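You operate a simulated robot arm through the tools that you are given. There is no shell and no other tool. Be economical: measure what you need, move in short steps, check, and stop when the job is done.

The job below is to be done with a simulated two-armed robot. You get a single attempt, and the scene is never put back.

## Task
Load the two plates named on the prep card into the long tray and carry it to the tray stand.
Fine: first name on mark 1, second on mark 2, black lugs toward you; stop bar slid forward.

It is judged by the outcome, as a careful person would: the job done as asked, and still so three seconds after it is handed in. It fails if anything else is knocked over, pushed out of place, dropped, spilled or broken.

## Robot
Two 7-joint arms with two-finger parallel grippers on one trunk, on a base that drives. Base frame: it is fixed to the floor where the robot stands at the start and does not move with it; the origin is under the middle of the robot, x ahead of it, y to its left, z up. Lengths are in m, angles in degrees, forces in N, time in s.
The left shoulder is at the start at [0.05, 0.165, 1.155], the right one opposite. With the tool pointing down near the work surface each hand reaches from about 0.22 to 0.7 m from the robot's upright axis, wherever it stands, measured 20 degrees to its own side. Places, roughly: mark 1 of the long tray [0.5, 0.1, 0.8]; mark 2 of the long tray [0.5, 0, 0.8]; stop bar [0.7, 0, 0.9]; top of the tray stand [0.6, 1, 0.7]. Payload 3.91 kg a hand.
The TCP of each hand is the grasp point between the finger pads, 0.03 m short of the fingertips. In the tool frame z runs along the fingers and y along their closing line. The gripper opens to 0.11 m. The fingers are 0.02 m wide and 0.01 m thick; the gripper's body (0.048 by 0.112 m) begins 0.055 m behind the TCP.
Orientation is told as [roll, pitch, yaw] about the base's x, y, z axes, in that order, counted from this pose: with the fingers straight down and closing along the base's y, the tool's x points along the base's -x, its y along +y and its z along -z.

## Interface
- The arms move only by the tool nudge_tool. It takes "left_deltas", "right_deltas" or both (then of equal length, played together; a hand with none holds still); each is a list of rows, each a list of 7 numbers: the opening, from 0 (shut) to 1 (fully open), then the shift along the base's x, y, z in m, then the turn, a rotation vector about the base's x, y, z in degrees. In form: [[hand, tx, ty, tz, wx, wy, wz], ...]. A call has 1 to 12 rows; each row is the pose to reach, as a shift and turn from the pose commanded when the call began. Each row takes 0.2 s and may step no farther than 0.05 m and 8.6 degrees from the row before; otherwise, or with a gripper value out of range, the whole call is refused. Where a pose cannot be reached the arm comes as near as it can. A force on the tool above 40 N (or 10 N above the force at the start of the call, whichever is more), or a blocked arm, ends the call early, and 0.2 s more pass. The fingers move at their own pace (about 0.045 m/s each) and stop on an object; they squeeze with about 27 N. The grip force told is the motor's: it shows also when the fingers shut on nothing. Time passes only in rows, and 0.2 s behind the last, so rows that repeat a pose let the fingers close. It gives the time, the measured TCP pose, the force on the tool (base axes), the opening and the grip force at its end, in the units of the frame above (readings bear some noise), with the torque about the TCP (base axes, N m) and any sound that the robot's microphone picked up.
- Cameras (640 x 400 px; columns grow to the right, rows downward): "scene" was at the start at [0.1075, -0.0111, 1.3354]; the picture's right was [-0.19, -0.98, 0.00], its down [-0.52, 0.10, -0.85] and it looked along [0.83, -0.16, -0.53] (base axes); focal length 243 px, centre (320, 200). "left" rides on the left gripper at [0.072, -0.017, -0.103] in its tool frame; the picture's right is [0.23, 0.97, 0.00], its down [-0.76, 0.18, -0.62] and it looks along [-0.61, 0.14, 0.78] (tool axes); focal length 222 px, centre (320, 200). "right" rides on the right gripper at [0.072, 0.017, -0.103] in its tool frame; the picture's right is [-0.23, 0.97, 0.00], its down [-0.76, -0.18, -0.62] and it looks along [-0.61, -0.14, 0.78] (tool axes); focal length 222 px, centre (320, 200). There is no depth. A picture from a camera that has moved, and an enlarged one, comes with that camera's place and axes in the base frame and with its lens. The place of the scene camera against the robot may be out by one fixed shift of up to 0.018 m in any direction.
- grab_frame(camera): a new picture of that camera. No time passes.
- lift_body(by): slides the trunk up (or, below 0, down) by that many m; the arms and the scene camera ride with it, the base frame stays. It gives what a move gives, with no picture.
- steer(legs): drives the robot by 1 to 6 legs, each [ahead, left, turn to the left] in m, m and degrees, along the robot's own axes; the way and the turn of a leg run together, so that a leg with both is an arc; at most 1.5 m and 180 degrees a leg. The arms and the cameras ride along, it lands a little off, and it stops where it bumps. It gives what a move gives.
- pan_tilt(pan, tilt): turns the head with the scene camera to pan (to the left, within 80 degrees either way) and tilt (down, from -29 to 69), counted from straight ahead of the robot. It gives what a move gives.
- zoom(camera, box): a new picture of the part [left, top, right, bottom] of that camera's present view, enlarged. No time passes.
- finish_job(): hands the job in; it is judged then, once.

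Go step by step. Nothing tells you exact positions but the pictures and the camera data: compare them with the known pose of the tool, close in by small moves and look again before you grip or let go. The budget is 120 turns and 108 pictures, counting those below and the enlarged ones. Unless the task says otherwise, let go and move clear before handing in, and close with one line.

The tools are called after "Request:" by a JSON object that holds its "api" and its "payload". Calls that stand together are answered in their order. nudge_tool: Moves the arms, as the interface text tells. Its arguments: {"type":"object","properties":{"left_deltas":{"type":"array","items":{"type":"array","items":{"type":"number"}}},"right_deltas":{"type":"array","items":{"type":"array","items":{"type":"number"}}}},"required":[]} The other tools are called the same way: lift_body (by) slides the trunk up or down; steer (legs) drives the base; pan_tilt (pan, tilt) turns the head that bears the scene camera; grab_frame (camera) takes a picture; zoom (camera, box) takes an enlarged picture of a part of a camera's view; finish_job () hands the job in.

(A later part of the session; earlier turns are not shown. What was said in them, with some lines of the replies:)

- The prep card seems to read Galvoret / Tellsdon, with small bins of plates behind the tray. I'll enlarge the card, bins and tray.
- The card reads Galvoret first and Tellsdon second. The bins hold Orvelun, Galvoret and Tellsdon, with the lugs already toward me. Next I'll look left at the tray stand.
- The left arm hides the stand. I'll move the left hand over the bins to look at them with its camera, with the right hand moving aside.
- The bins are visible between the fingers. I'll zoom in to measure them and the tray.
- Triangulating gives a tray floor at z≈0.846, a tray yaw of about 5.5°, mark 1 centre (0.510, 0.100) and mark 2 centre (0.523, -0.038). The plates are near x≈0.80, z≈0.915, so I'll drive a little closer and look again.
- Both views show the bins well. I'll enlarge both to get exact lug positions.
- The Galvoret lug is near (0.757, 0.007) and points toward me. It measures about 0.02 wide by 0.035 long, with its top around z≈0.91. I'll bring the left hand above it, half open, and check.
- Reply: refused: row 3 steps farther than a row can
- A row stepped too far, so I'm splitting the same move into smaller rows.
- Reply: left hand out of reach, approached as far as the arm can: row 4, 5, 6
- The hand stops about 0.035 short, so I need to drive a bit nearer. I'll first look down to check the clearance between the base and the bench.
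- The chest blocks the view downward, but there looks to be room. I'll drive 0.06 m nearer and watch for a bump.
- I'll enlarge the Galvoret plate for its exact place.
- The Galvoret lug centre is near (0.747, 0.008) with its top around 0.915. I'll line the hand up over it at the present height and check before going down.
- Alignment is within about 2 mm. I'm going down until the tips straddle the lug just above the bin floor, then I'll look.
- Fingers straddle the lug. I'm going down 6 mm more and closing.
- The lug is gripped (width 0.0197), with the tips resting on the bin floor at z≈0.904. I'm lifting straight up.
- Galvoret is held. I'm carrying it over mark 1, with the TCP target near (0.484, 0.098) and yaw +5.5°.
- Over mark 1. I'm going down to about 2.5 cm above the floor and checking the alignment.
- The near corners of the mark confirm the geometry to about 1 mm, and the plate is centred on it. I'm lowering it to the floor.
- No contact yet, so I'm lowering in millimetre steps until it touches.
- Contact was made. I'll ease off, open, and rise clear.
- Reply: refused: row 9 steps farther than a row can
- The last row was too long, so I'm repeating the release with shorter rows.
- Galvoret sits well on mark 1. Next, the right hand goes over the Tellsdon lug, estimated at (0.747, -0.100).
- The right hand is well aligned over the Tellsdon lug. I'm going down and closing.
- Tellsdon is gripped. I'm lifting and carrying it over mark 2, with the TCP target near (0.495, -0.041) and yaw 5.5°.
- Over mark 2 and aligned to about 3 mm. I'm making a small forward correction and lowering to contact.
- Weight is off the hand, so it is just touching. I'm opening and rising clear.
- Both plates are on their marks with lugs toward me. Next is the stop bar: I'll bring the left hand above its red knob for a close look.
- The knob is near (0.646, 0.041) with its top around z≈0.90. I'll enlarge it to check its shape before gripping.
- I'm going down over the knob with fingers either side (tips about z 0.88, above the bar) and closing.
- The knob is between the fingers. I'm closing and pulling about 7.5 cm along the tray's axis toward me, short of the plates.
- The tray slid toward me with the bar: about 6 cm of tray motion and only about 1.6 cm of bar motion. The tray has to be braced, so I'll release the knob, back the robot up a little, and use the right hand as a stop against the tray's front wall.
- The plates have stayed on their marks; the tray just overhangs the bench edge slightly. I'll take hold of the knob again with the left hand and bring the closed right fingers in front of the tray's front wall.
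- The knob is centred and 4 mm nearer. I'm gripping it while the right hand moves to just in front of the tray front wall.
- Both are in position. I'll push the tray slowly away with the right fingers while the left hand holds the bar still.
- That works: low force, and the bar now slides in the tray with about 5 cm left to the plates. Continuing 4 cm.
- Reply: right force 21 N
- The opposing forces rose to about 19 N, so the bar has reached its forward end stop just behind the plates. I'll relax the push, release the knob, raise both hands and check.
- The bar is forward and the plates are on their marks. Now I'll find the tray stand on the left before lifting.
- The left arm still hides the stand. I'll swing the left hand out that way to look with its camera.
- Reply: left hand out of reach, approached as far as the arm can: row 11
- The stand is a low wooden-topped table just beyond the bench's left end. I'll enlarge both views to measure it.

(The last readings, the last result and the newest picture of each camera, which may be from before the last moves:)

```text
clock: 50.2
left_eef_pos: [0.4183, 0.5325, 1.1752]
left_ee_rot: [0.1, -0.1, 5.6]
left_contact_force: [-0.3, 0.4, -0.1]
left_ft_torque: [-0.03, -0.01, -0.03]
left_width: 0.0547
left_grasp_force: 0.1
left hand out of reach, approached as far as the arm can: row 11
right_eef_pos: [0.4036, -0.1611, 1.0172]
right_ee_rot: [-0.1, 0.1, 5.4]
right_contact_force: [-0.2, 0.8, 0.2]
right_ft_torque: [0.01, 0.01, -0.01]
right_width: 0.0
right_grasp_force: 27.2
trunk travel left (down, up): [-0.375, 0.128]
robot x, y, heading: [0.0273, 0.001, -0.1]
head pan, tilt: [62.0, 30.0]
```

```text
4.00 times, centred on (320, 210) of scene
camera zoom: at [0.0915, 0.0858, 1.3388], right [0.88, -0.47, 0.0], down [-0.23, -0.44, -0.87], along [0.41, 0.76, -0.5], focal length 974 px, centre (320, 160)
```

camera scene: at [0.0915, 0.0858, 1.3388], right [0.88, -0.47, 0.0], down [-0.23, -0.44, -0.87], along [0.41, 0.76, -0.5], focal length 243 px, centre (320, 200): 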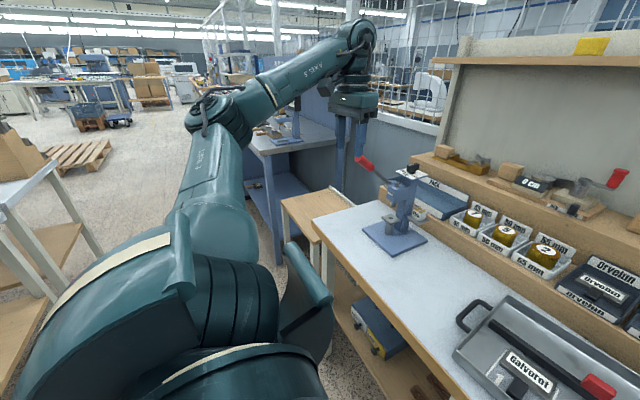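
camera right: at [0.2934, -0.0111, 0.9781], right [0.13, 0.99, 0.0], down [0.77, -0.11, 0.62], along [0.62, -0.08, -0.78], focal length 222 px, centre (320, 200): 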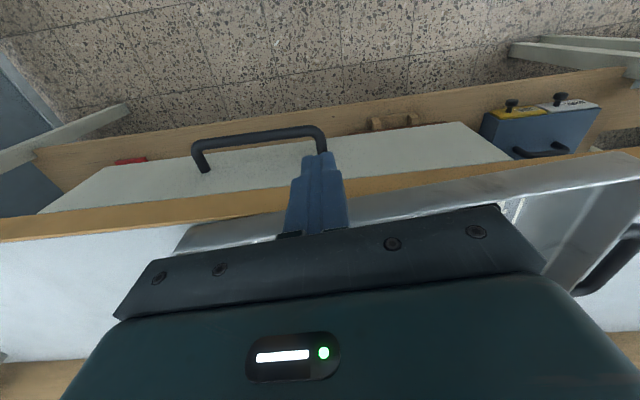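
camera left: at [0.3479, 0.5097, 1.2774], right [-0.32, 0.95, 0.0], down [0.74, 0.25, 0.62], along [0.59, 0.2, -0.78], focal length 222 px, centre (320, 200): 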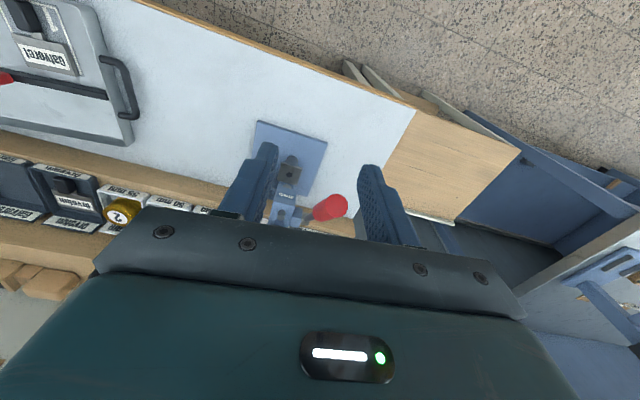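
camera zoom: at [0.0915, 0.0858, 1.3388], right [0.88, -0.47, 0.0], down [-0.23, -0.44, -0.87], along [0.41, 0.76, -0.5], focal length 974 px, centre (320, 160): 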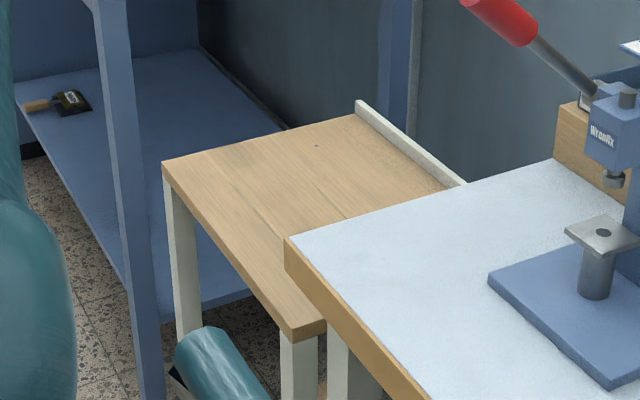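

The stand top spans about x 0.43–0.70, y 0.76–1.107, at z≈0.73, with a low lip on its far edge; the bench ends at y≈0.733. I'll carry the tray by its handles, so both hands go above them for a check first.

Request:
{"api": "nudge_tool", "payload": {"left_deltas": [[0.6, 0.014, -0.032, 0, 0, 0, 0], [0.6, 0.028, -0.065, -0.01, 0, 0, 0], [0.6, 0.043, -0.097, -0.03, 0, 0, 0], [0.6, 0.057, -0.13, -0.05, 0, 0, 0], [0.6, 0.072, -0.162, -0.07, 0, 0, 0], [0.6, 0.086, -0.195, -0.09, 0, 0, 0], [0.6, 0.1, -0.227, -0.11, 0, 0, 0], [0.6, 0.115, -0.26, -0.13, 0, 0, 0], [0.6, 0.129, -0.2925, -0.15, 0, 0, 0], [0.6, 0.129, -0.2925, -0.185, 0, 0, 0], [0.6, 0.129, -0.2925, -0.215, 0, 0, 0]], "right_deltas": [[0.6, 0, 0, 0, 0, 0, 0], [0.6, 0, 0, 0, 0, 0, 0], [0.6, 0.02, 0, 0, 0, 0, 0], [0.6, 0.04, 0, 0, 0, 0, 0], [0.6, 0.06, 0, 0, 0, 0, 0], [0.6, 0.08, 0, 0, 0, 0, 0], [0.6, 0.1, 0, 0, 0, 0, 0], [0.6, 0.12, 0, 0, 0, 0, 0], [0.6, 0.145, 0, 0, 0, 0, 0], [0.6, 0.168, 0.002, -0.03, 0, 0, 0], [0.6, 0.168, 0.002, -0.057, 0, 0, 0]]}}

Request:
{"api": "grab_frame", "payload": {"camera": "left"}}

Request:
{"api": "grab_frame", "payload": {"camera": "right"}}

```text
clock: 52.6
left_eef_pos: [0.5504, 0.2374, 0.9598]
left_ee_rot: [0.1, 0.1, 5.4]
left_contact_force: [0.6, 0.0, -0.4]
left_ft_torque: [0.03, -0.02, 0.0]
left_width: 0.0659
left_grasp_force: 0.1
right_eef_pos: [0.5721, -0.1607, 0.9578]
right_ee_rot: [0.0, 0.0, 5.4]
right_contact_force: [-0.5, -0.5, 0.9]
right_ft_torque: [-0.02, -0.02, 0.02]
right_width: 0.066
right_grasp_force: 0.0
trunk travel left (down, up): [-0.375, 0.128]
robot x, y, heading: [0.0314, -0.0011, 0.0]
head pan, tilt: [62.0, 30.0]
```

```text
37 pictures are left
camera left: at [0.4798, 0.2156, 1.0616], right [-0.32, 0.95, 0.0], down [0.74, 0.25, 0.62], along [0.59, 0.2, -0.78], focal length 222 px, centre (320, 200)
```

left: 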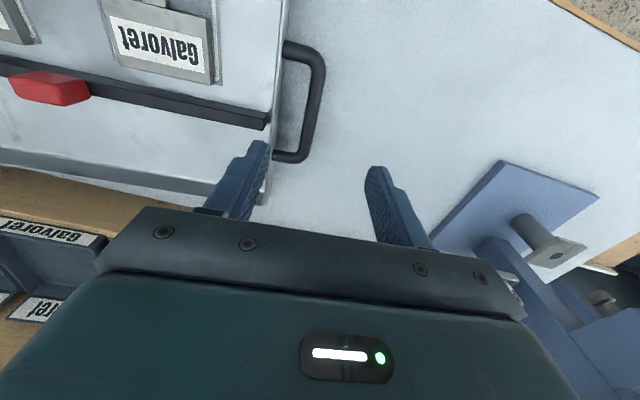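

```text
36 pictures are left
camera right: at [0.4981, -0.1513, 1.0618], right [0.13, 0.99, 0.0], down [0.77, -0.11, 0.62], along [0.62, -0.08, -0.78], focal length 222 px, centre (320, 200)
```

right: 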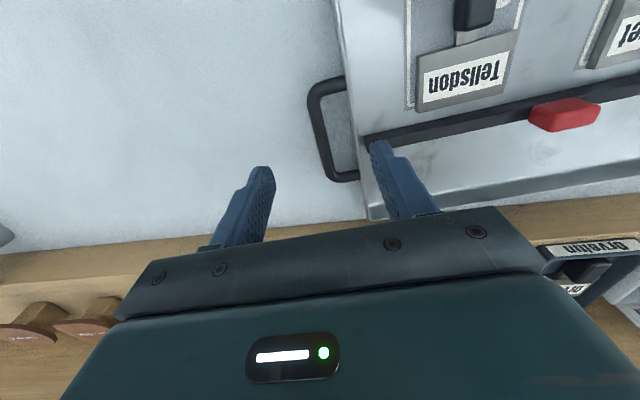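

The handle bars are near (0.539, 0.227) and (0.581, -0.159), with only about 3 cm between bar and tray wall. I'll narrow the openings to 3 cm, centre over the bars and go lower to check.

Request:
{"api": "nudge_tool", "payload": {"left_deltas": [[0.4, -0.006, -0.005, 0, 0, 0, 0], [0.27, -0.012, -0.01, 0, 0, 0, 0], [0.27, -0.012, -0.01, -0.02, 0, 0, 0], [0.27, -0.012, -0.01, -0.04, 0, 0, 0]], "right_deltas": [[0.4, 0.004, 0.0, 0, 0, 0, 0], [0.27, 0.008, 0.001, 0, 0, 0, 0], [0.27, 0.008, 0.001, -0.02, 0, 0, 0], [0.27, 0.008, 0.001, -0.04, 0, 0, 0]]}}

Request:
{"api": "zoom", "payload": {"camera": "left", "box": [200, 60, 440, 210]}}

Request:
{"api": "zoom", "payload": {"camera": "right", "box": [200, 60, 440, 210]}}

```text
clock: 53.6
left_eef_pos: [0.5392, 0.2288, 0.9192]
left_ee_rot: [0.1, 0.0, 5.6]
left_contact_force: [0.3, 0.3, 0.4]
left_ft_torque: [0.01, -0.01, -0.01]
left_width: 0.0296
left_grasp_force: 0.1
right_eef_pos: [0.5805, -0.1572, 0.9184]
right_ee_rot: [-0.1, 0.0, 5.3]
right_contact_force: [-0.6, -0.1, -0.5]
right_ft_torque: [0.03, -0.06, -0.01]
right_width: 0.0297
right_grasp_force: 0.0
trunk travel left (down, up): [-0.375, 0.128]
robot x, y, heading: [0.0298, 0.0012, -0.1]
head pan, tilt: [62.0, 30.0]
```

```text
2.67 times, centred on (320, 135) of left
camera zoom: at [0.4685, 0.2057, 1.0211], right [-0.32, 0.95, 0.0], down [0.74, 0.25, 0.62], along [0.59, 0.2, -0.78], focal length 592 px, centre (320, 373)
```

zoom: 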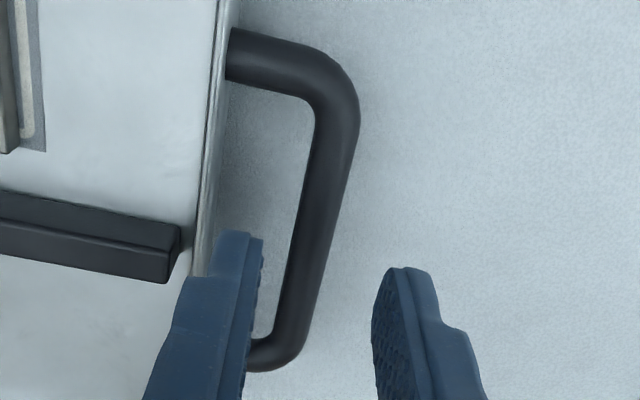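

```text
2.67 times, centred on (320, 135) of right
camera zoom: at [0.5066, -0.1491, 1.0218], right [0.13, 0.99, 0.0], down [0.77, -0.1, 0.62], along [0.62, -0.08, -0.78], focal length 592 px, centre (320, 373)
```

zoom: 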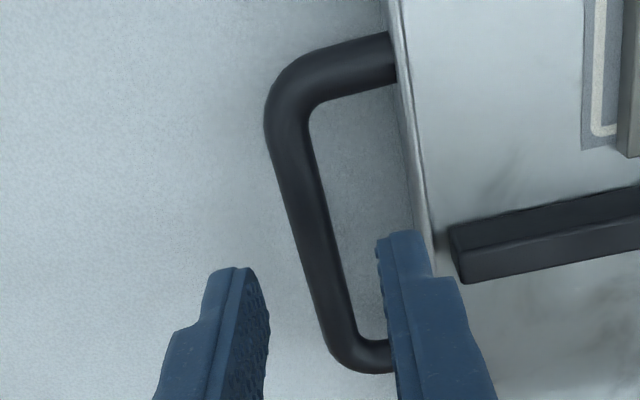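

Left is centred and right needs about 3 mm outward. I'm going down around the bars, with tips just above the bench, then checking before closing.

Request:
{"api": "nudge_tool", "payload": {"left_deltas": [[0.25, -0.003, -0.001, -0.01, 0, 0, 0], [0.25, -0.003, -0.001, -0.02, 0, 0, 0], [0.25, -0.003, -0.001, -0.03, 0, 0, 0], [0.25, -0.003, -0.001, -0.038, 0, 0, 0]], "right_deltas": [[0.25, -0.003, -0.003, -0.01, 0, 0, 0], [0.25, -0.003, -0.003, -0.02, 0, 0, 0], [0.25, -0.003, -0.003, -0.03, 0, 0, 0], [0.25, -0.003, -0.003, -0.038, 0, 0, 0]]}}

Request:
{"api": "zoom", "payload": {"camera": "left", "box": [200, 60, 440, 210]}}

Request:
{"api": "zoom", "payload": {"camera": "right", "box": [200, 60, 440, 210]}}

```text
clock: 54.6
left_eef_pos: [0.5349, 0.2285, 0.8809]
left_ee_rot: [0.1, 0.0, 5.5]
left_contact_force: [-0.1, 1.7, 0.0]
left_ft_torque: [0.03, 0.0, -0.02]
left_width: 0.0274
left_grasp_force: 0.0
right_eef_pos: [0.5752, -0.1612, 0.8804]
right_ee_rot: [-0.1, 0.0, 5.4]
right_contact_force: [-0.3, -0.7, 0.1]
right_ft_torque: [-0.01, -0.02, 0.0]
right_width: 0.0275
right_grasp_force: 0.1
trunk travel left (down, up): [-0.375, 0.128]
robot x, y, heading: [0.0317, -0.002, -0.2]
head pan, tilt: [62.0, 30.0]
```

```text
2.67 times, centred on (320, 135) of left
camera zoom: at [0.464, 0.2053, 0.9835], right [-0.32, 0.95, 0.0], down [0.74, 0.25, 0.62], along [0.59, 0.2, -0.78], focal length 592 px, centre (320, 373)
```

zoom: 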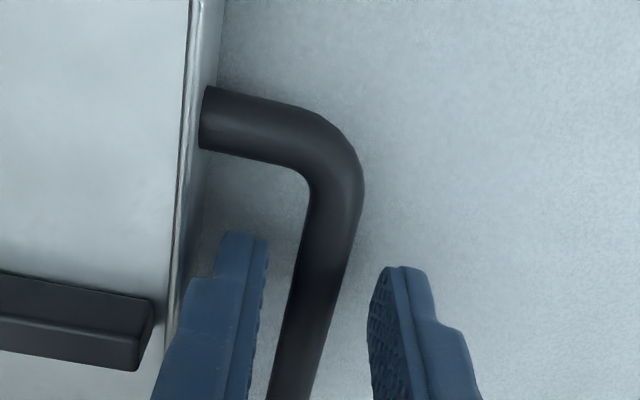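

```text
2.67 times, centred on (320, 135) of right
camera zoom: at [0.5023, -0.1521, 0.9841], right [0.13, 0.99, 0.0], down [0.77, -0.1, 0.62], along [0.62, -0.08, -0.78], focal length 592 px, centre (320, 373)
```

zoom: 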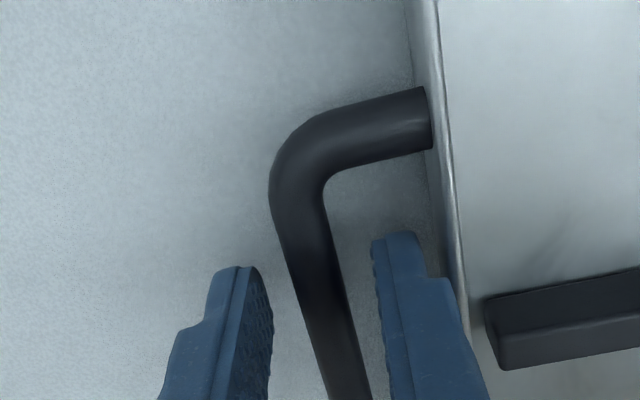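

Both bars are between the fingers. I'm closing both grippers.

Request:
{"api": "nudge_tool", "payload": {"left_deltas": [[0.25, 0, 0, -0.002, 0, 0, 0], [0, 0, 0, -0.002, 0, 0, 0], [0, 0, 0, -0.002, 0, 0, 0], [0, 0, 0, -0.002, 0, 0, 0]], "right_deltas": [[0.25, 0, 0, -0.002, 0, 0, 0], [0, 0, 0, -0.002, 0, 0, 0], [0, 0, 0, -0.002, 0, 0, 0], [0, 0, 0, -0.002, 0, 0, 0]]}}

Request:
{"api": "nudge_tool", "payload": {"left_deltas": [[0, 0, 0, 0.01, 0, 0, 0], [0, 0, 0, 0.02, 0, 0, 0], [0, 0, 0, 0.03, 0, 0, 0]], "right_deltas": [[0, 0, 0, 0.01, 0, 0, 0], [0, 0, 0, 0.02, 0, 0, 0], [0, 0, 0, 0.03, 0, 0, 0]]}}

Request:
{"api": "pan_tilt", "payload": {"pan": 0, "tilt": 48}}

Request:
{"api": "grab_frame", "payload": {"camera": "scene"}}

```text
clock: 55.6
left_eef_pos: [0.5349, 0.227, 0.8797]
left_ee_rot: [-0.2, 0.0, 5.3]
left_contact_force: [2.4, -12.9, 0.5]
left_ft_torque: [-0.24, -0.19, -0.11]
left_width: 0.0115
left_grasp_force: 26.8
right_eef_pos: [0.5754, -0.1597, 0.8793]
right_ee_rot: [0.2, -0.1, 5.6]
right_contact_force: [-3.0, 11.1, 0.2]
right_ft_torque: [0.24, -0.08, 0.55]
right_width: 0.0116
right_grasp_force: 26.8
trunk travel left (down, up): [-0.375, 0.128]
robot x, y, heading: [0.0306, -0.0008, -0.0]
head pan, tilt: [62.0, 30.0]
```

```text
clock: 56.4
left_eef_pos: [0.5338, 0.2264, 0.9084]
left_ee_rot: [-0.2, -0.1, 5.4]
left_contact_force: [2.9, -20.1, -4.0]
left_ft_torque: [-0.4, 0.03, -0.09]
left_width: 0.0117
left_grasp_force: 27.2
right_eef_pos: [0.5767, -0.159, 0.9095]
right_ee_rot: [0.1, 0.0, 5.6]
right_contact_force: [-3.0, 19.8, -4.5]
right_ft_torque: [0.4, -0.12, 0.56]
right_width: 0.0119
right_grasp_force: 27.0
trunk travel left (down, up): [-0.375, 0.128]
robot x, y, heading: [0.0299, -0.0001, -0.4]
head pan, tilt: [62.0, 30.0]
```

```text
clock: 57.8
left_eef_pos: [0.5352, 0.2267, 0.9102]
left_ee_rot: [-0.2, 0.0, 5.4]
left_contact_force: [4.5, -21.0, -4.9]
left_ft_torque: [-0.41, -0.03, -0.09]
left_width: 0.0114
left_grasp_force: 27.5
right_eef_pos: [0.5763, -0.1604, 0.9099]
right_ee_rot: [0.3, 0.1, 5.6]
right_contact_force: [-3.6, 21.7, -4.2]
right_ft_torque: [0.44, -0.06, 0.55]
right_width: 0.0115
right_grasp_force: 27.7
trunk travel left (down, up): [-0.375, 0.128]
robot x, y, heading: [0.0295, -0.0008, 0.1]
head pan, tilt: [0.0, 48.0]
```

```text
31 pictures are left
camera scene: at [0.129, 0.0059, 1.3119], right [0.0, -1.0, 0.0], down [-0.74, 0.0, -0.67], along [0.67, 0.0, -0.74], focal length 243 px, centre (320, 200)
```

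scene: 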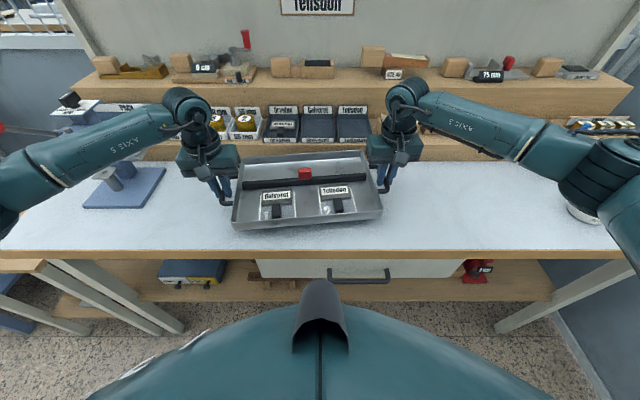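

The tray is off the bench, level, with both plates and the bar in place. The hands are pulling apart slightly (about 20 N), so I'll relax that by 1–2 mm each while lifting a bit more.

Request:
{"api": "nudge_tool", "payload": {"left_deltas": [[0, 0, -0.001, 0.005, 0, 0, 0], [0, 0, -0.002, 0.015, 0, 0, 0], [0, 0, -0.002, 0.03, 0, 0, 0], [0, 0, -0.002, 0.045, 0, 0, 0]], "right_deltas": [[0, 0, 0.001, 0.005, 0, 0, 0], [0, 0, 0.002, 0.015, 0, 0, 0], [0, 0, 0.002, 0.03, 0, 0, 0], [0, 0, 0.002, 0.045, 0, 0, 0]]}}

```text
clock: 58.8
left_eef_pos: [0.535, 0.2268, 0.9545]
left_ee_rot: [-0.1, 0.0, 5.5]
left_contact_force: [3.1, -14.5, -4.5]
left_ft_torque: [-0.24, -0.39, -0.11]
left_width: 0.0117
left_grasp_force: 27.2
right_eef_pos: [0.5776, -0.1595, 0.9531]
right_ee_rot: [-0.1, 0.0, 5.5]
right_contact_force: [-2.9, 12.2, -5.4]
right_ft_torque: [0.22, 0.32, 0.55]
right_width: 0.0116
right_grasp_force: 26.9
trunk travel left (down, up): [-0.375, 0.128]
robot x, y, heading: [0.0323, 0.0008, 0.0]
head pan, tilt: [0.0, 48.0]
```

The grip is steady. I'm backing straight away from the bench.

Request:
{"api": "steer", "payload": {"legs": [[-0.33, 0, 0]]}}

Request:
{"api": "grab_frame", "payload": {"camera": "scene"}}

```text
clock: 61.0
left_eef_pos: [0.2017, 0.2261, 0.9546]
left_ee_rot: [0.0, 0.1, 5.7]
left_contact_force: [2.0, -8.8, -4.8]
left_ft_torque: [-0.16, -0.05, -0.08]
left_width: 0.0116
left_grasp_force: 26.9
right_eef_pos: [0.245, -0.1587, 0.9539]
right_ee_rot: [-0.1, 0.0, 5.5]
right_contact_force: [-2.6, 8.3, -4.2]
right_ft_torque: [0.15, -0.07, 0.55]
right_width: 0.0117
right_grasp_force: 26.6
trunk travel left (down, up): [-0.375, 0.128]
robot x, y, heading: [-0.3042, 0.0002, -0.0]
head pan, tilt: [0.0, 48.0]
```

```text
30 pictures are left
camera scene: at [-0.2036, 0.0061, 1.3119], right [0.0, -1.0, 0.0], down [-0.74, 0.0, -0.67], along [0.67, 0.0, -0.74], focal length 243 px, centre (320, 200)
```

scene: 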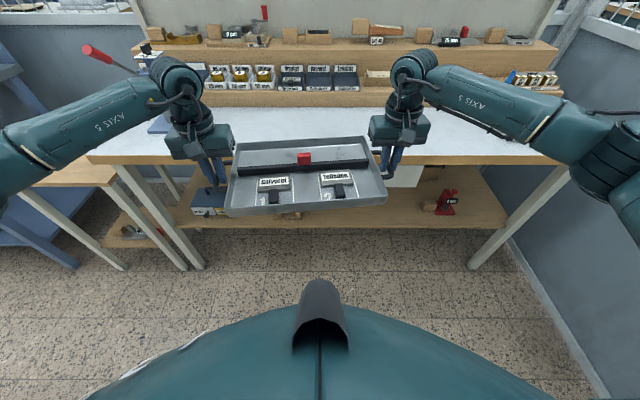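

Clear of the bench. I'm driving left to come in front of the stand.

Request:
{"api": "steer", "payload": {"legs": [[0, 0.5, 0], [0, 0.465, 0]]}}

Request:
{"api": "grab_frame", "payload": {"camera": "scene"}}

```text
clock: 70.1
left_eef_pos: [0.2169, 1.1923, 0.9557]
left_ee_rot: [0.0, 0.1, 4.8]
left_contact_force: [1.0, -1.4, -5.6]
left_ft_torque: [-0.04, -0.08, -0.13]
left_width: 0.0116
left_grasp_force: 27.3
right_eef_pos: [0.2532, 0.8046, 0.953]
right_ee_rot: [0.0, -0.1, 4.8]
right_contact_force: [-1.0, 0.7, -4.5]
right_ft_torque: [0.05, -0.06, 0.55]
right_width: 0.0118
right_grasp_force: 26.9
trunk travel left (down, up): [-0.375, 0.128]
robot x, y, heading: [-0.288, 0.971, -0.8]
head pan, tilt: [0.0, 48.0]
```

```text
29 pictures are left
camera scene: at [-0.1928, 0.9758, 1.3118], right [-0.01, -1.0, 0.0], down [-0.74, 0.01, -0.67], along [0.67, -0.01, -0.74], focal length 243 px, centre (320, 200)
```

scene: 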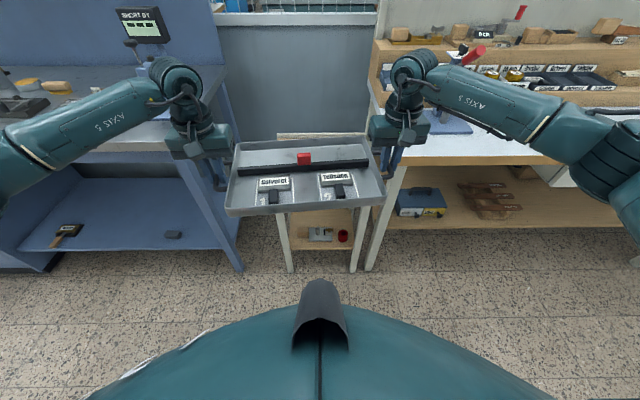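

The stand is straight ahead. A blue bench stands to the left (edge near y≈1.43, x≥0.39), so to keep my left elbow off it I'll stretch the arms 10 cm forward and square the tray up before driving in.

Request:
{"api": "nudge_tool", "payload": {"left_deltas": [[0, 0.0197, 0.0002, 0, 0, 0, -0.9], [0, 0.0394, 0.0004, 0, 0, 0, -1.7], [0, 0.0591, 0.0005, 0, 0, 0, -2.6], [0, 0.0788, 0.0007, 0, 0, 0, -3.4], [0, 0.0985, 0.0008, 0, 0, 0, -4.3], [0, 0.1182, 0.0008, 0, 0, 0, -5.1]], "right_deltas": [[0, 0.0137, -0.0002, 0, 0, 0, -0.9], [0, 0.0273, -0.0004, 0, 0, 0, -1.7], [0, 0.041, -0.0005, 0, 0, 0, -2.6], [0, 0.0546, -0.0007, 0, 0, 0, -3.4], [0, 0.0683, -0.0008, 0, 0, 0, -4.3], [0, 0.0818, -0.0008, 0, 0, 0, -5.1]]}}

Request:
{"api": "grab_frame", "payload": {"camera": "scene"}}

```text
clock: 71.5
left_eef_pos: [0.3341, 1.1913, 0.9558]
left_ee_rot: [0.0, 0.1, -0.5]
left_contact_force: [1.4, 1.5, -5.2]
left_ft_torque: [0.0, -0.21, -0.15]
left_width: 0.0113
left_grasp_force: 26.6
right_eef_pos: [0.3352, 0.8028, 0.9543]
right_ee_rot: [0.1, 0.1, -0.3]
right_contact_force: [-0.8, -0.8, -5.1]
right_ft_torque: [-0.03, 0.15, 0.5]
right_width: 0.0117
right_grasp_force: 28.1
trunk travel left (down, up): [-0.375, 0.128]
robot x, y, heading: [-0.2928, 0.9675, -1.0]
head pan, tilt: [0.0, 48.0]
```

```text
28 pictures are left
camera scene: at [-0.1923, 0.9756, 1.3118], right [-0.01, -1.0, 0.0], down [-0.74, 0.01, -0.67], along [0.67, -0.01, -0.74], focal length 243 px, centre (320, 200)
```

scene: 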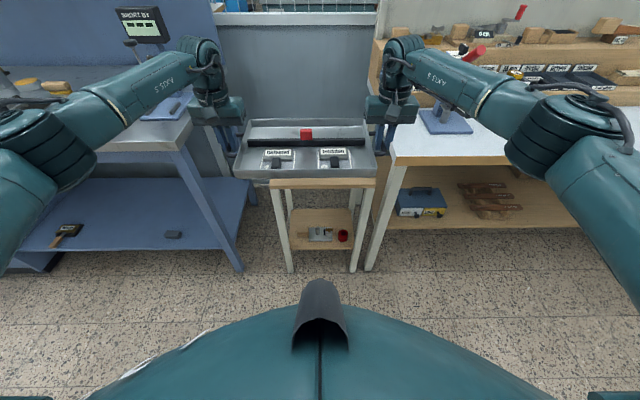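

The tray is square and the stand is visible beyond it. I'm driving forward so the tray comes over the stand.

Request:
{"api": "steer", "payload": {"legs": [[0.225, 0.012, 0]]}}

Request:
{"api": "grab_frame", "payload": {"camera": "scene"}}

Request:
{"api": "grab_frame", "payload": {"camera": "right"}}

Request:
{"api": "grab_frame", "payload": {"camera": "left"}}

```text
clock: 73.2
left_eef_pos: [0.5574, 1.2, 0.9538]
left_ee_rot: [-0.1, 0.1, -0.4]
left_contact_force: [1.2, 0.7, -4.8]
left_ft_torque: [0.0, -0.04, -0.13]
left_width: 0.0114
left_grasp_force: 27.0
right_eef_pos: [0.5595, 0.8116, 0.9536]
right_ee_rot: [0.0, 0.1, -0.4]
right_contact_force: [-1.1, -0.2, -5.4]
right_ft_torque: [0.01, -0.03, 0.56]
right_width: 0.0118
right_grasp_force: 27.5
trunk travel left (down, up): [-0.375, 0.128]
robot x, y, heading: [-0.0683, 0.9802, -0.9]
head pan, tilt: [0.0, 48.0]
```

```text
27 pictures are left
camera scene: at [0.0318, 0.9843, 1.3117], right [-0.01, -1.0, 0.0], down [-0.74, 0.01, -0.67], along [0.67, -0.01, -0.74], focal length 243 px, centre (320, 200)
```

scene: 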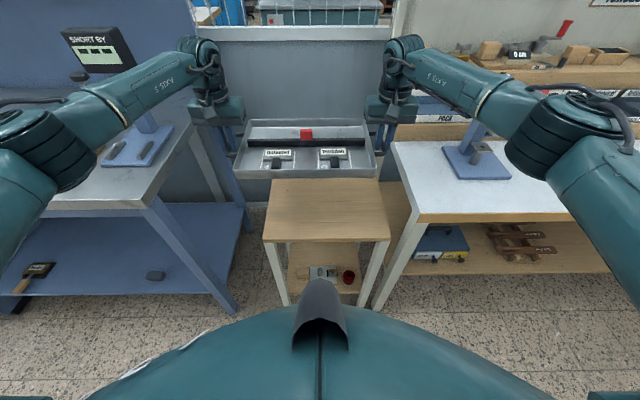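

```text
26 pictures are left
camera right: at [0.487, 0.8285, 1.0575], right [0.23, 0.97, 0.0], down [0.76, -0.18, 0.62], along [0.6, -0.15, -0.78], focal length 222 px, centre (320, 200)
```

right: 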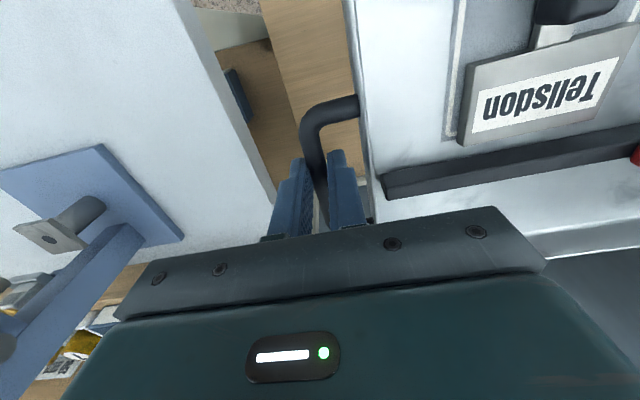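

```text
25 pictures are left
camera left: at [0.4847, 1.1847, 1.057], right [-0.22, 0.98, 0.0], down [0.76, 0.17, 0.62], along [0.61, 0.14, -0.78], focal length 222 px, centre (320, 200)
```

left: 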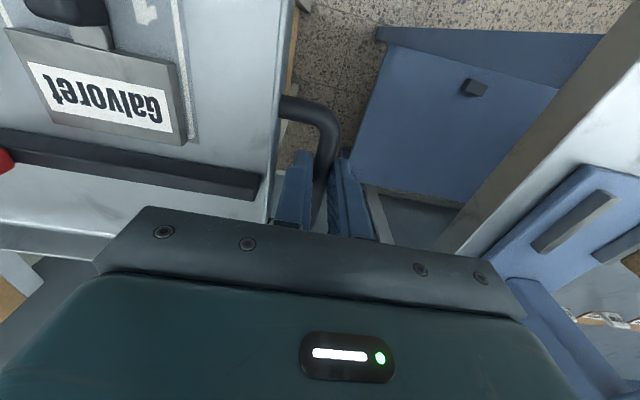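

From the wrist views, the stand top is at z≈0.685, spanning y≈0.76–1.154 and x≈0.43–0.725, and the bench end is at y≈0.732. I'll drive 2 cm closer for reach, then bring the trunk down part-way.

Request:
{"api": "steer", "payload": {"legs": [[0.02, 0, 0]]}}

Request:
{"api": "nudge_tool", "payload": {"left_deltas": [[0, -0.005, -0.004, 0, 0, 0, 0], [0, -0.012, -0.008, 0, 0, 0, 0], [0, -0.015, -0.014, 0, 0, 0, 0]], "right_deltas": [[0, -0.005, -0.004, 0, 0, 0, 0], [0, -0.012, -0.008, 0, 0, 0, 0], [0, -0.015, -0.014, 0, 0, 0, 0]]}}

Request:
{"api": "lift_body", "payload": {"by": -0.09}}

Request:
{"api": "grab_frame", "payload": {"camera": "right"}}

Request:
{"api": "grab_frame", "payload": {"camera": "scene"}}

```text
clock: 74.0
left_eef_pos: [0.5771, 1.2003, 0.9536]
left_ee_rot: [0.0, 0.1, -0.4]
left_contact_force: [2.3, 0.3, -5.3]
left_ft_torque: [-0.02, -0.04, -0.16]
left_width: 0.0114
left_grasp_force: 26.8
right_eef_pos: [0.5788, 0.8117, 0.9527]
right_ee_rot: [-0.1, 0.1, -0.4]
right_contact_force: [-0.4, 1.2, -4.6]
right_ft_torque: [0.02, -0.03, 0.55]
right_width: 0.0115
right_grasp_force: 27.0
trunk travel left (down, up): [-0.375, 0.128]
robot x, y, heading: [-0.0477, 0.9765, -0.8]
head pan, tilt: [0.0, 48.0]
```

```text
clock: 74.8
left_eef_pos: [0.5622, 1.1864, 0.954]
left_ee_rot: [-0.1, 0.1, -0.3]
left_contact_force: [0.7, -1.8, -4.6]
left_ft_torque: [-0.02, -0.11, -0.09]
left_width: 0.0114
left_grasp_force: 27.4
right_eef_pos: [0.5623, 0.798, 0.9527]
right_ee_rot: [0.0, 0.2, -0.3]
right_contact_force: [-1.4, 1.2, -5.3]
right_ft_torque: [0.04, 0.0, 0.55]
right_width: 0.0118
right_grasp_force: 27.2
trunk travel left (down, up): [-0.375, 0.128]
robot x, y, heading: [-0.0466, 0.9802, -1.0]
head pan, tilt: [0.0, 48.0]
```

```text
clock: 76.1
left_eef_pos: [0.562, 1.1851, 0.8651]
left_ee_rot: [0.0, 0.1, -0.5]
left_contact_force: [1.5, -3.1, -3.9]
left_ft_torque: [-0.07, -0.11, -0.09]
left_width: 0.0116
left_grasp_force: 27.0
right_eef_pos: [0.563, 0.7986, 0.8636]
right_ee_rot: [0.0, 0.1, -0.3]
right_contact_force: [-1.5, 3.6, -5.1]
right_ft_torque: [0.06, -0.03, 0.55]
right_width: 0.0116
right_grasp_force: 27.1
trunk travel left (down, up): [-0.285, 0.218]
robot x, y, heading: [-0.0494, 0.9808, -1.0]
head pan, tilt: [0.0, 48.0]
```

```text
24 pictures are left
camera right: at [0.4911, 0.8145, 0.9677], right [0.23, 0.97, 0.0], down [0.76, -0.18, 0.62], along [0.61, -0.14, -0.78], focal length 222 px, centre (320, 200)
```

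right: 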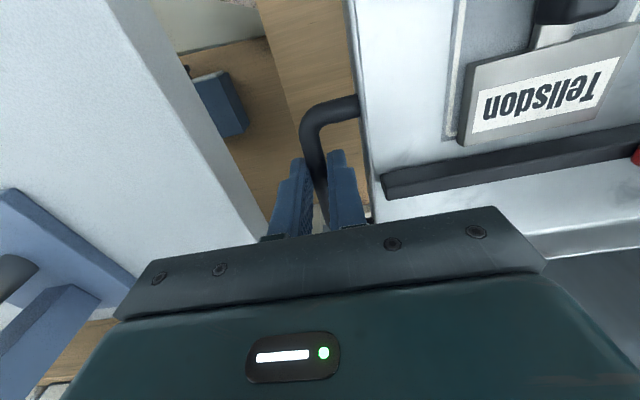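

```text
23 pictures are left
camera scene: at [0.0505, 0.984, 1.2219], right [-0.01, -1.0, 0.0], down [-0.74, 0.01, -0.67], along [0.67, -0.01, -0.74], focal length 243 px, centre (320, 200)
```

scene: 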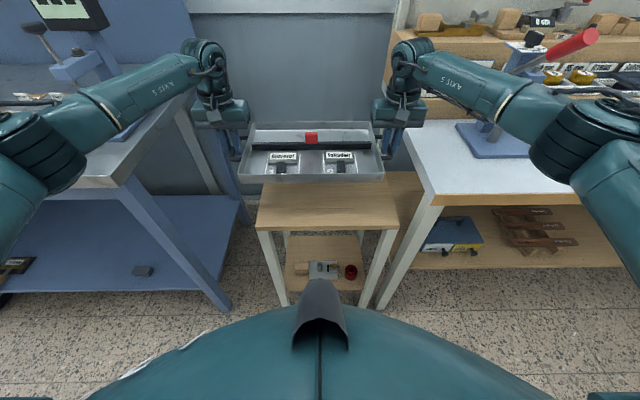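

The right gripper's flank is too near the bench end, so I'll shift 1 cm left, then lower the tray with the arms to about 4 cm above the stand.

Request:
{"api": "nudge_tool", "payload": {"left_deltas": [[0, 0, 0.005, 0, 0, 0, 0], [0, 0, 0.01, 0, 0, 0, 0], [0, 0, 0.011, -0.015, 0, 0, 0], [0, 0, 0.011, -0.03, 0, 0, 0], [0, 0, 0.011, -0.045, 0, 0, 0], [0, 0, 0.011, -0.06, 0, 0, 0], [0, 0, 0.011, -0.075, 0, 0, 0], [0, 0, 0.011, -0.09, 0, 0, 0]], "right_deltas": [[0, 0, 0.005, 0, 0, 0, 0], [0, 0, 0.01, 0, 0, 0, 0], [0, 0, 0.011, -0.015, 0, 0, 0], [0, 0, 0.011, -0.03, 0, 0, 0], [0, 0, 0.011, -0.045, 0, 0, 0], [0, 0, 0.011, -0.06, 0, 0, 0], [0, 0, 0.011, -0.075, 0, 0, 0], [0, 0, 0.011, -0.09, 0, 0, 0]]}}

Request:
{"api": "grab_frame", "payload": {"camera": "scene"}}

Request:
{"api": "grab_frame", "payload": {"camera": "right"}}

```text
clock: 77.9
left_eef_pos: [0.5618, 1.1976, 0.7747]
left_ee_rot: [0.0, 0.2, -0.5]
left_contact_force: [2.0, -1.3, -3.9]
left_ft_torque: [-0.04, -0.19, -0.05]
left_width: 0.0117
left_grasp_force: 27.3
right_eef_pos: [0.5645, 0.8101, 0.7724]
right_ee_rot: [0.1, 0.1, -0.4]
right_contact_force: [-1.8, 1.4, -5.8]
right_ft_torque: [0.01, 0.07, 0.57]
right_width: 0.0119
right_grasp_force: 27.2
trunk travel left (down, up): [-0.285, 0.218]
robot x, y, heading: [-0.0487, 0.9774, -0.7]
head pan, tilt: [0.0, 48.0]
```

```text
22 pictures are left
camera scene: at [0.0509, 0.984, 1.2218], right [-0.01, -1.0, 0.0], down [-0.74, 0.01, -0.67], along [0.67, -0.01, -0.74], focal length 243 px, centre (320, 200)
```

scene: 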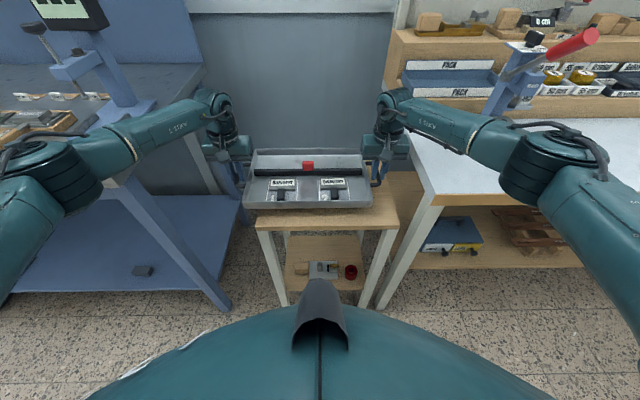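

```text
21 pictures are left
camera right: at [0.4919, 0.826, 0.8763], right [0.23, 0.97, 0.0], down [0.76, -0.18, 0.62], along [0.6, -0.15, -0.78], focal length 222 px, centre (320, 200)
```

right: 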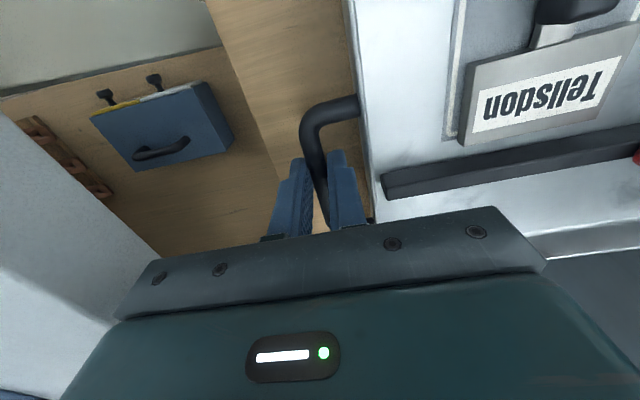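

The tray is over the stand with forearms clear. I'm lowering further toward contact.

Request:
{"api": "nudge_tool", "payload": {"left_deltas": [[0, 0, 0, -0.012, 0, 0, 0], [0, 0, 0, -0.024, 0, 0, 0], [0, 0, 0, -0.034, 0, 0, 0], [0, 0, 0, -0.04, 0, 0, 0]], "right_deltas": [[0, 0, 0, -0.012, 0, 0, 0], [0, 0, 0, -0.024, 0, 0, 0], [0, 0, 0, -0.034, 0, 0, 0], [0, 0, 0, -0.04, 0, 0, 0]]}}

Request:
{"api": "zoom", "payload": {"camera": "scene", "box": [210, 130, 420, 260]}}

```text
clock: 78.9
left_eef_pos: [0.5608, 1.1992, 0.7402]
left_ee_rot: [-0.1, -0.2, -0.4]
left_contact_force: [2.2, 0.7, 4.4]
left_ft_torque: [0.01, 0.76, -0.04]
left_width: 0.0114
left_grasp_force: 26.4
right_eef_pos: [0.5629, 0.8099, 0.7383]
right_ee_rot: [0.0, -0.3, -0.4]
right_contact_force: [-6.2, -1.9, 16.3]
right_ft_torque: [-0.1, 0.62, 0.53]
right_width: 0.012
right_grasp_force: 26.8
trunk travel left (down, up): [-0.285, 0.218]
robot x, y, heading: [-0.0515, 0.9779, -0.6]
head pan, tilt: [0.0, 48.0]
```

```text
3.05 times, centred on (315, 195) of scene
camera zoom: at [0.0479, 0.9841, 1.2228], right [-0.01, -1.0, 0.0], down [-0.74, 0.01, -0.67], along [0.67, -0.01, -0.74], focal length 742 px, centre (335, 215)
```

zoom: 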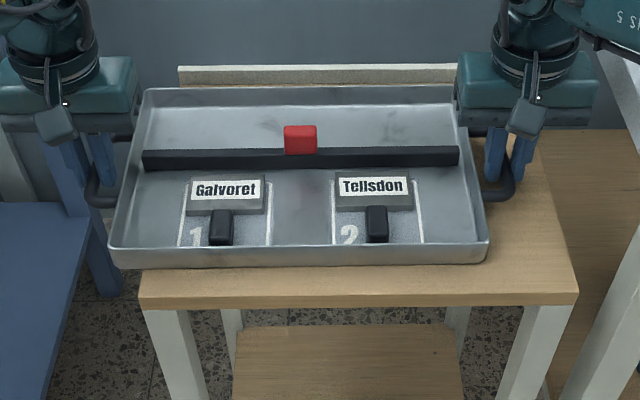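

Contact: the tray rests on the stand (top at z≈0.70). It's a bit far left, so I'll ease the pressure, release and raise the right hand, and then slide the tray right with the left hand.

Request:
{"api": "nudge_tool", "payload": {"left_deltas": [[0, 0, 0, 0.001, 0, 0, 0], [0, 0, 0, 0.001, 0, 0, 0], [0, 0, 0, 0.001, 0, 0, 0], [0, 0, 0, 0.001, 0, 0, 0], [0, 0, 0, 0.001, 0, 0, 0], [0, 0, 0, 0.001, 0, 0, 0], [0, 0, 0, 0.001, 0, 0, 0], [0, 0, 0, 0.001, 0, 0, 0]], "right_deltas": [[0, 0, 0, 0.003, 0, 0, 0], [0.26, 0, 0, 0.003, 0, 0, 0], [0.26, 0, 0, 0.003, 0, 0, 0], [0.26, 0, 0, 0.015, 0, 0, 0], [0.26, 0, 0, 0.045, 0, 0, 0], [0.26, 0, 0, 0.085, 0, 0, 0], [0.26, 0, 0, 0.125, 0, 0, 0], [0.26, 0, 0, 0.165, 0, 0, 0]]}}

Request:
{"api": "zoom", "payload": {"camera": "scene", "box": [210, 130, 420, 260]}}

```text
clock: 80.7
left_eef_pos: [0.5612, 1.1986, 0.7381]
left_ee_rot: [0.0, -0.2, -0.4]
left_contact_force: [-0.3, 5.5, 19.1]
left_ft_torque: [0.12, -0.31, -0.06]
left_width: 0.0113
left_grasp_force: 26.6
right_eef_pos: [0.561, 0.8078, 0.9017]
right_ee_rot: [0.0, -0.1, -0.5]
right_contact_force: [1.3, -0.1, -0.7]
right_ft_torque: [0.02, 0.01, 0.0]
right_width: 0.0288
right_grasp_force: 0.0
trunk travel left (down, up): [-0.285, 0.218]
robot x, y, heading: [-0.052, 0.979, -0.8]
head pan, tilt: [0.0, 48.0]
```

```text
3.05 times, centred on (315, 195) of scene
camera zoom: at [0.048, 0.9837, 1.2222], right [-0.01, -1.0, 0.0], down [-0.74, 0.01, -0.67], along [0.67, -0.01, -0.74], focal length 742 px, centre (335, 215)
```

zoom: 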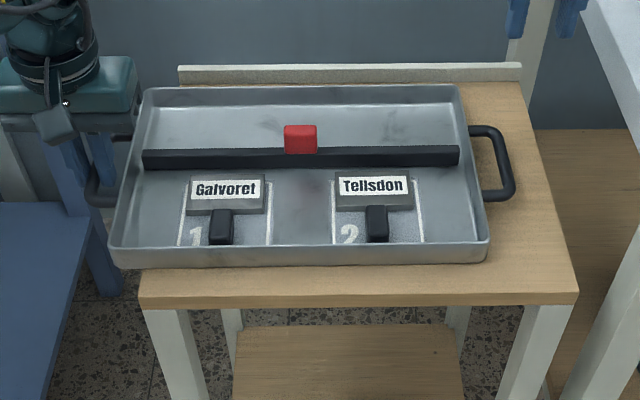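

The tray rests on the stand. I'll take the pressure off the left hand and slide the tray about 4 cm right, slowly, to centre it.

Request:
{"api": "nudge_tool", "payload": {"left_deltas": [[0, 0, 0, 0.003, 0, 0, 0], [0, 0, -0.003, 0.003, 0, 0, 0], [0, 0, -0.007, 0.003, 0, 0, 0], [0, 0, -0.011, 0.003, 0, 0, 0], [0, 0, -0.015, 0.003, 0, 0, 0], [0, 0, -0.019, 0.003, 0, 0, 0], [0, 0, -0.023, 0.003, 0, 0, 0], [0, 0, -0.027, 0.003, 0, 0, 0], [0, 0, -0.031, 0.003, 0, 0, 0], [0, 0, -0.035, 0.003, 0, 0, 0], [0, 0, -0.039, 0.003, 0, 0, 0], [0, 0, -0.042, 0.003, 0, 0, 0]]}}

Request:
{"api": "zoom", "payload": {"camera": "scene", "box": [210, 130, 420, 260]}}

```text
clock: 83.3
left_eef_pos: [0.5604, 1.1554, 0.7394]
left_ee_rot: [0.0, 0.0, -0.4]
left_contact_force: [-0.2, 3.5, -1.5]
left_ft_torque: [0.07, 0.21, -0.12]
left_width: 0.0113
left_grasp_force: 26.5
right_eef_pos: [0.5627, 0.8083, 0.8994]
right_ee_rot: [0.0, 0.0, -0.3]
right_contact_force: [0.2, 0.0, 0.4]
right_ft_torque: [0.03, -0.02, 0.01]
right_width: 0.0286
right_grasp_force: 0.0
trunk travel left (down, up): [-0.285, 0.218]
robot x, y, heading: [-0.0468, 0.9759, -0.8]
head pan, tilt: [0.0, 48.0]
```

```text
3.05 times, centred on (315, 195) of scene
camera zoom: at [0.0499, 0.9842, 1.222], right [-0.01, -1.0, 0.0], down [-0.74, 0.01, -0.67], along [0.67, -0.01, -0.74], focal length 742 px, centre (335, 215)
```

zoom: 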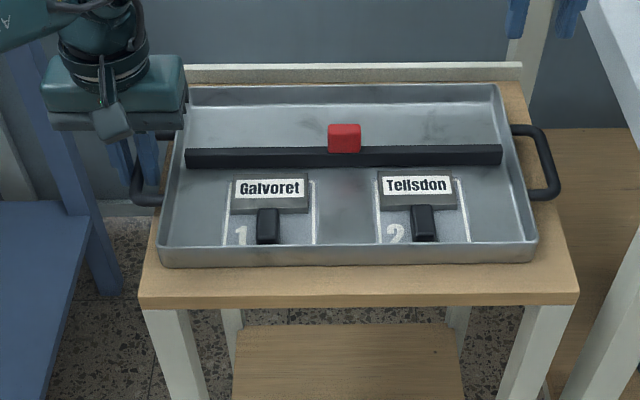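

The tray is centred and fully on the stand. I'm releasing the left handle and raising the hand clear.

Request:
{"api": "nudge_tool", "payload": {"left_deltas": [[0, 0, 0, -0.001, 0, 0, 0], [0.26, 0, 0, -0.001, 0, 0, 0], [0.26, 0, 0, -0.001, 0, 0, 0], [0.26, 0, 0, 0.015, 0, 0, 0], [0.26, 0, 0, 0.045, 0, 0, 0], [0.26, 0, 0, 0.085, 0, 0, 0], [0.26, 0, 0, 0.125, 0, 0, 0], [0.26, 0, 0, 0.165, 0, 0, 0]]}}

Request:
{"api": "steer", "payload": {"legs": [[-0.15, 0, 0]]}}

Request:
{"api": "grab_frame", "payload": {"camera": "scene"}}

Request:
{"api": "zoom", "payload": {"camera": "scene", "box": [230, 100, 410, 212]}}

```text
clock: 85.1
left_eef_pos: [0.5606, 1.1545, 0.9062]
left_ee_rot: [0.0, -0.1, -0.4]
left_contact_force: [0.9, -0.5, -0.6]
left_ft_torque: [0.05, -0.02, 0.02]
left_width: 0.0284
left_grasp_force: 0.1
right_eef_pos: [0.5633, 0.8087, 0.8994]
right_ee_rot: [0.0, -0.1, -0.4]
right_contact_force: [0.6, -0.7, -0.2]
right_ft_torque: [0.0, -0.02, 0.0]
right_width: 0.0286
right_grasp_force: 0.0
trunk travel left (down, up): [-0.285, 0.218]
robot x, y, heading: [-0.0474, 0.9804, -0.9]
head pan, tilt: [0.0, 48.0]
```

```text
clock: 86.4
left_eef_pos: [0.4151, 1.1572, 0.9037]
left_ee_rot: [0.0, 0.0, -0.3]
left_contact_force: [-1.0, 0.1, 0.2]
left_ft_torque: [-0.01, -0.02, -0.01]
left_width: 0.0285
left_grasp_force: 0.0
right_eef_pos: [0.4173, 0.8108, 0.9006]
right_ee_rot: [0.0, 0.0, -0.3]
right_contact_force: [-0.2, 0.2, 1.2]
right_ft_torque: [-0.02, 0.01, -0.02]
right_width: 0.0286
right_grasp_force: 0.1
trunk travel left (down, up): [-0.285, 0.218]
robot x, y, heading: [-0.1959, 0.9813, -0.7]
head pan, tilt: [0.0, 48.0]
```

```text
17 pictures are left
camera scene: at [-0.0971, 0.9861, 1.222], right [-0.01, -1.0, 0.0], down [-0.74, 0.01, -0.67], along [0.67, -0.01, -0.74], focal length 243 px, centre (320, 200)
```

scene: 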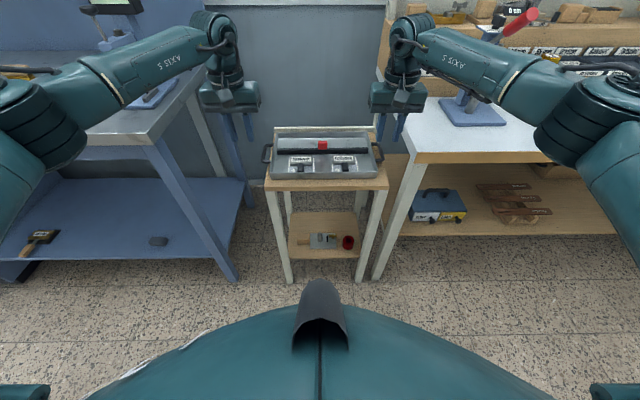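

```text
3.56 times, centred on (320, 156) of scene
camera zoom: at [-0.0971, 0.9861, 1.222], right [-0.01, -1.0, 0.0], down [-0.74, 0.01, -0.67], along [0.67, -0.01, -0.74], focal length 865 px, centre (320, 356)
```

zoom: 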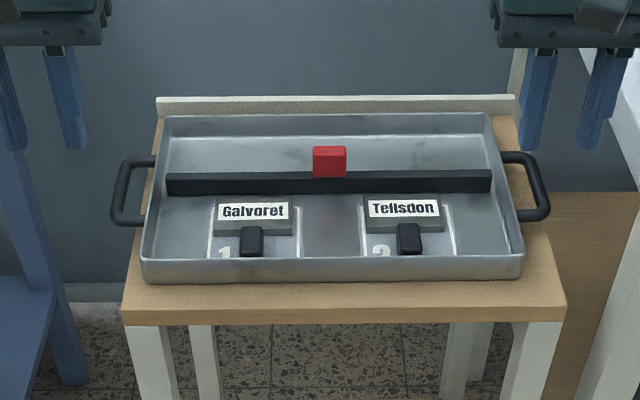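

The tray sits squarely on the stand with Galvoret on mark 1, Tellsdon on mark 2, lugs toward me, and the stop bar forward. Both hands are clear, so I'm handing in.

Request:
{"api": "finish_job", "payload": {}}

```text
The job is handed in.
```

The job is handed in: Galvoret is on mark 1 and Tellsdon on mark 2 with lugs toward you, the stop bar is slid forward, and the tray is on the stand.
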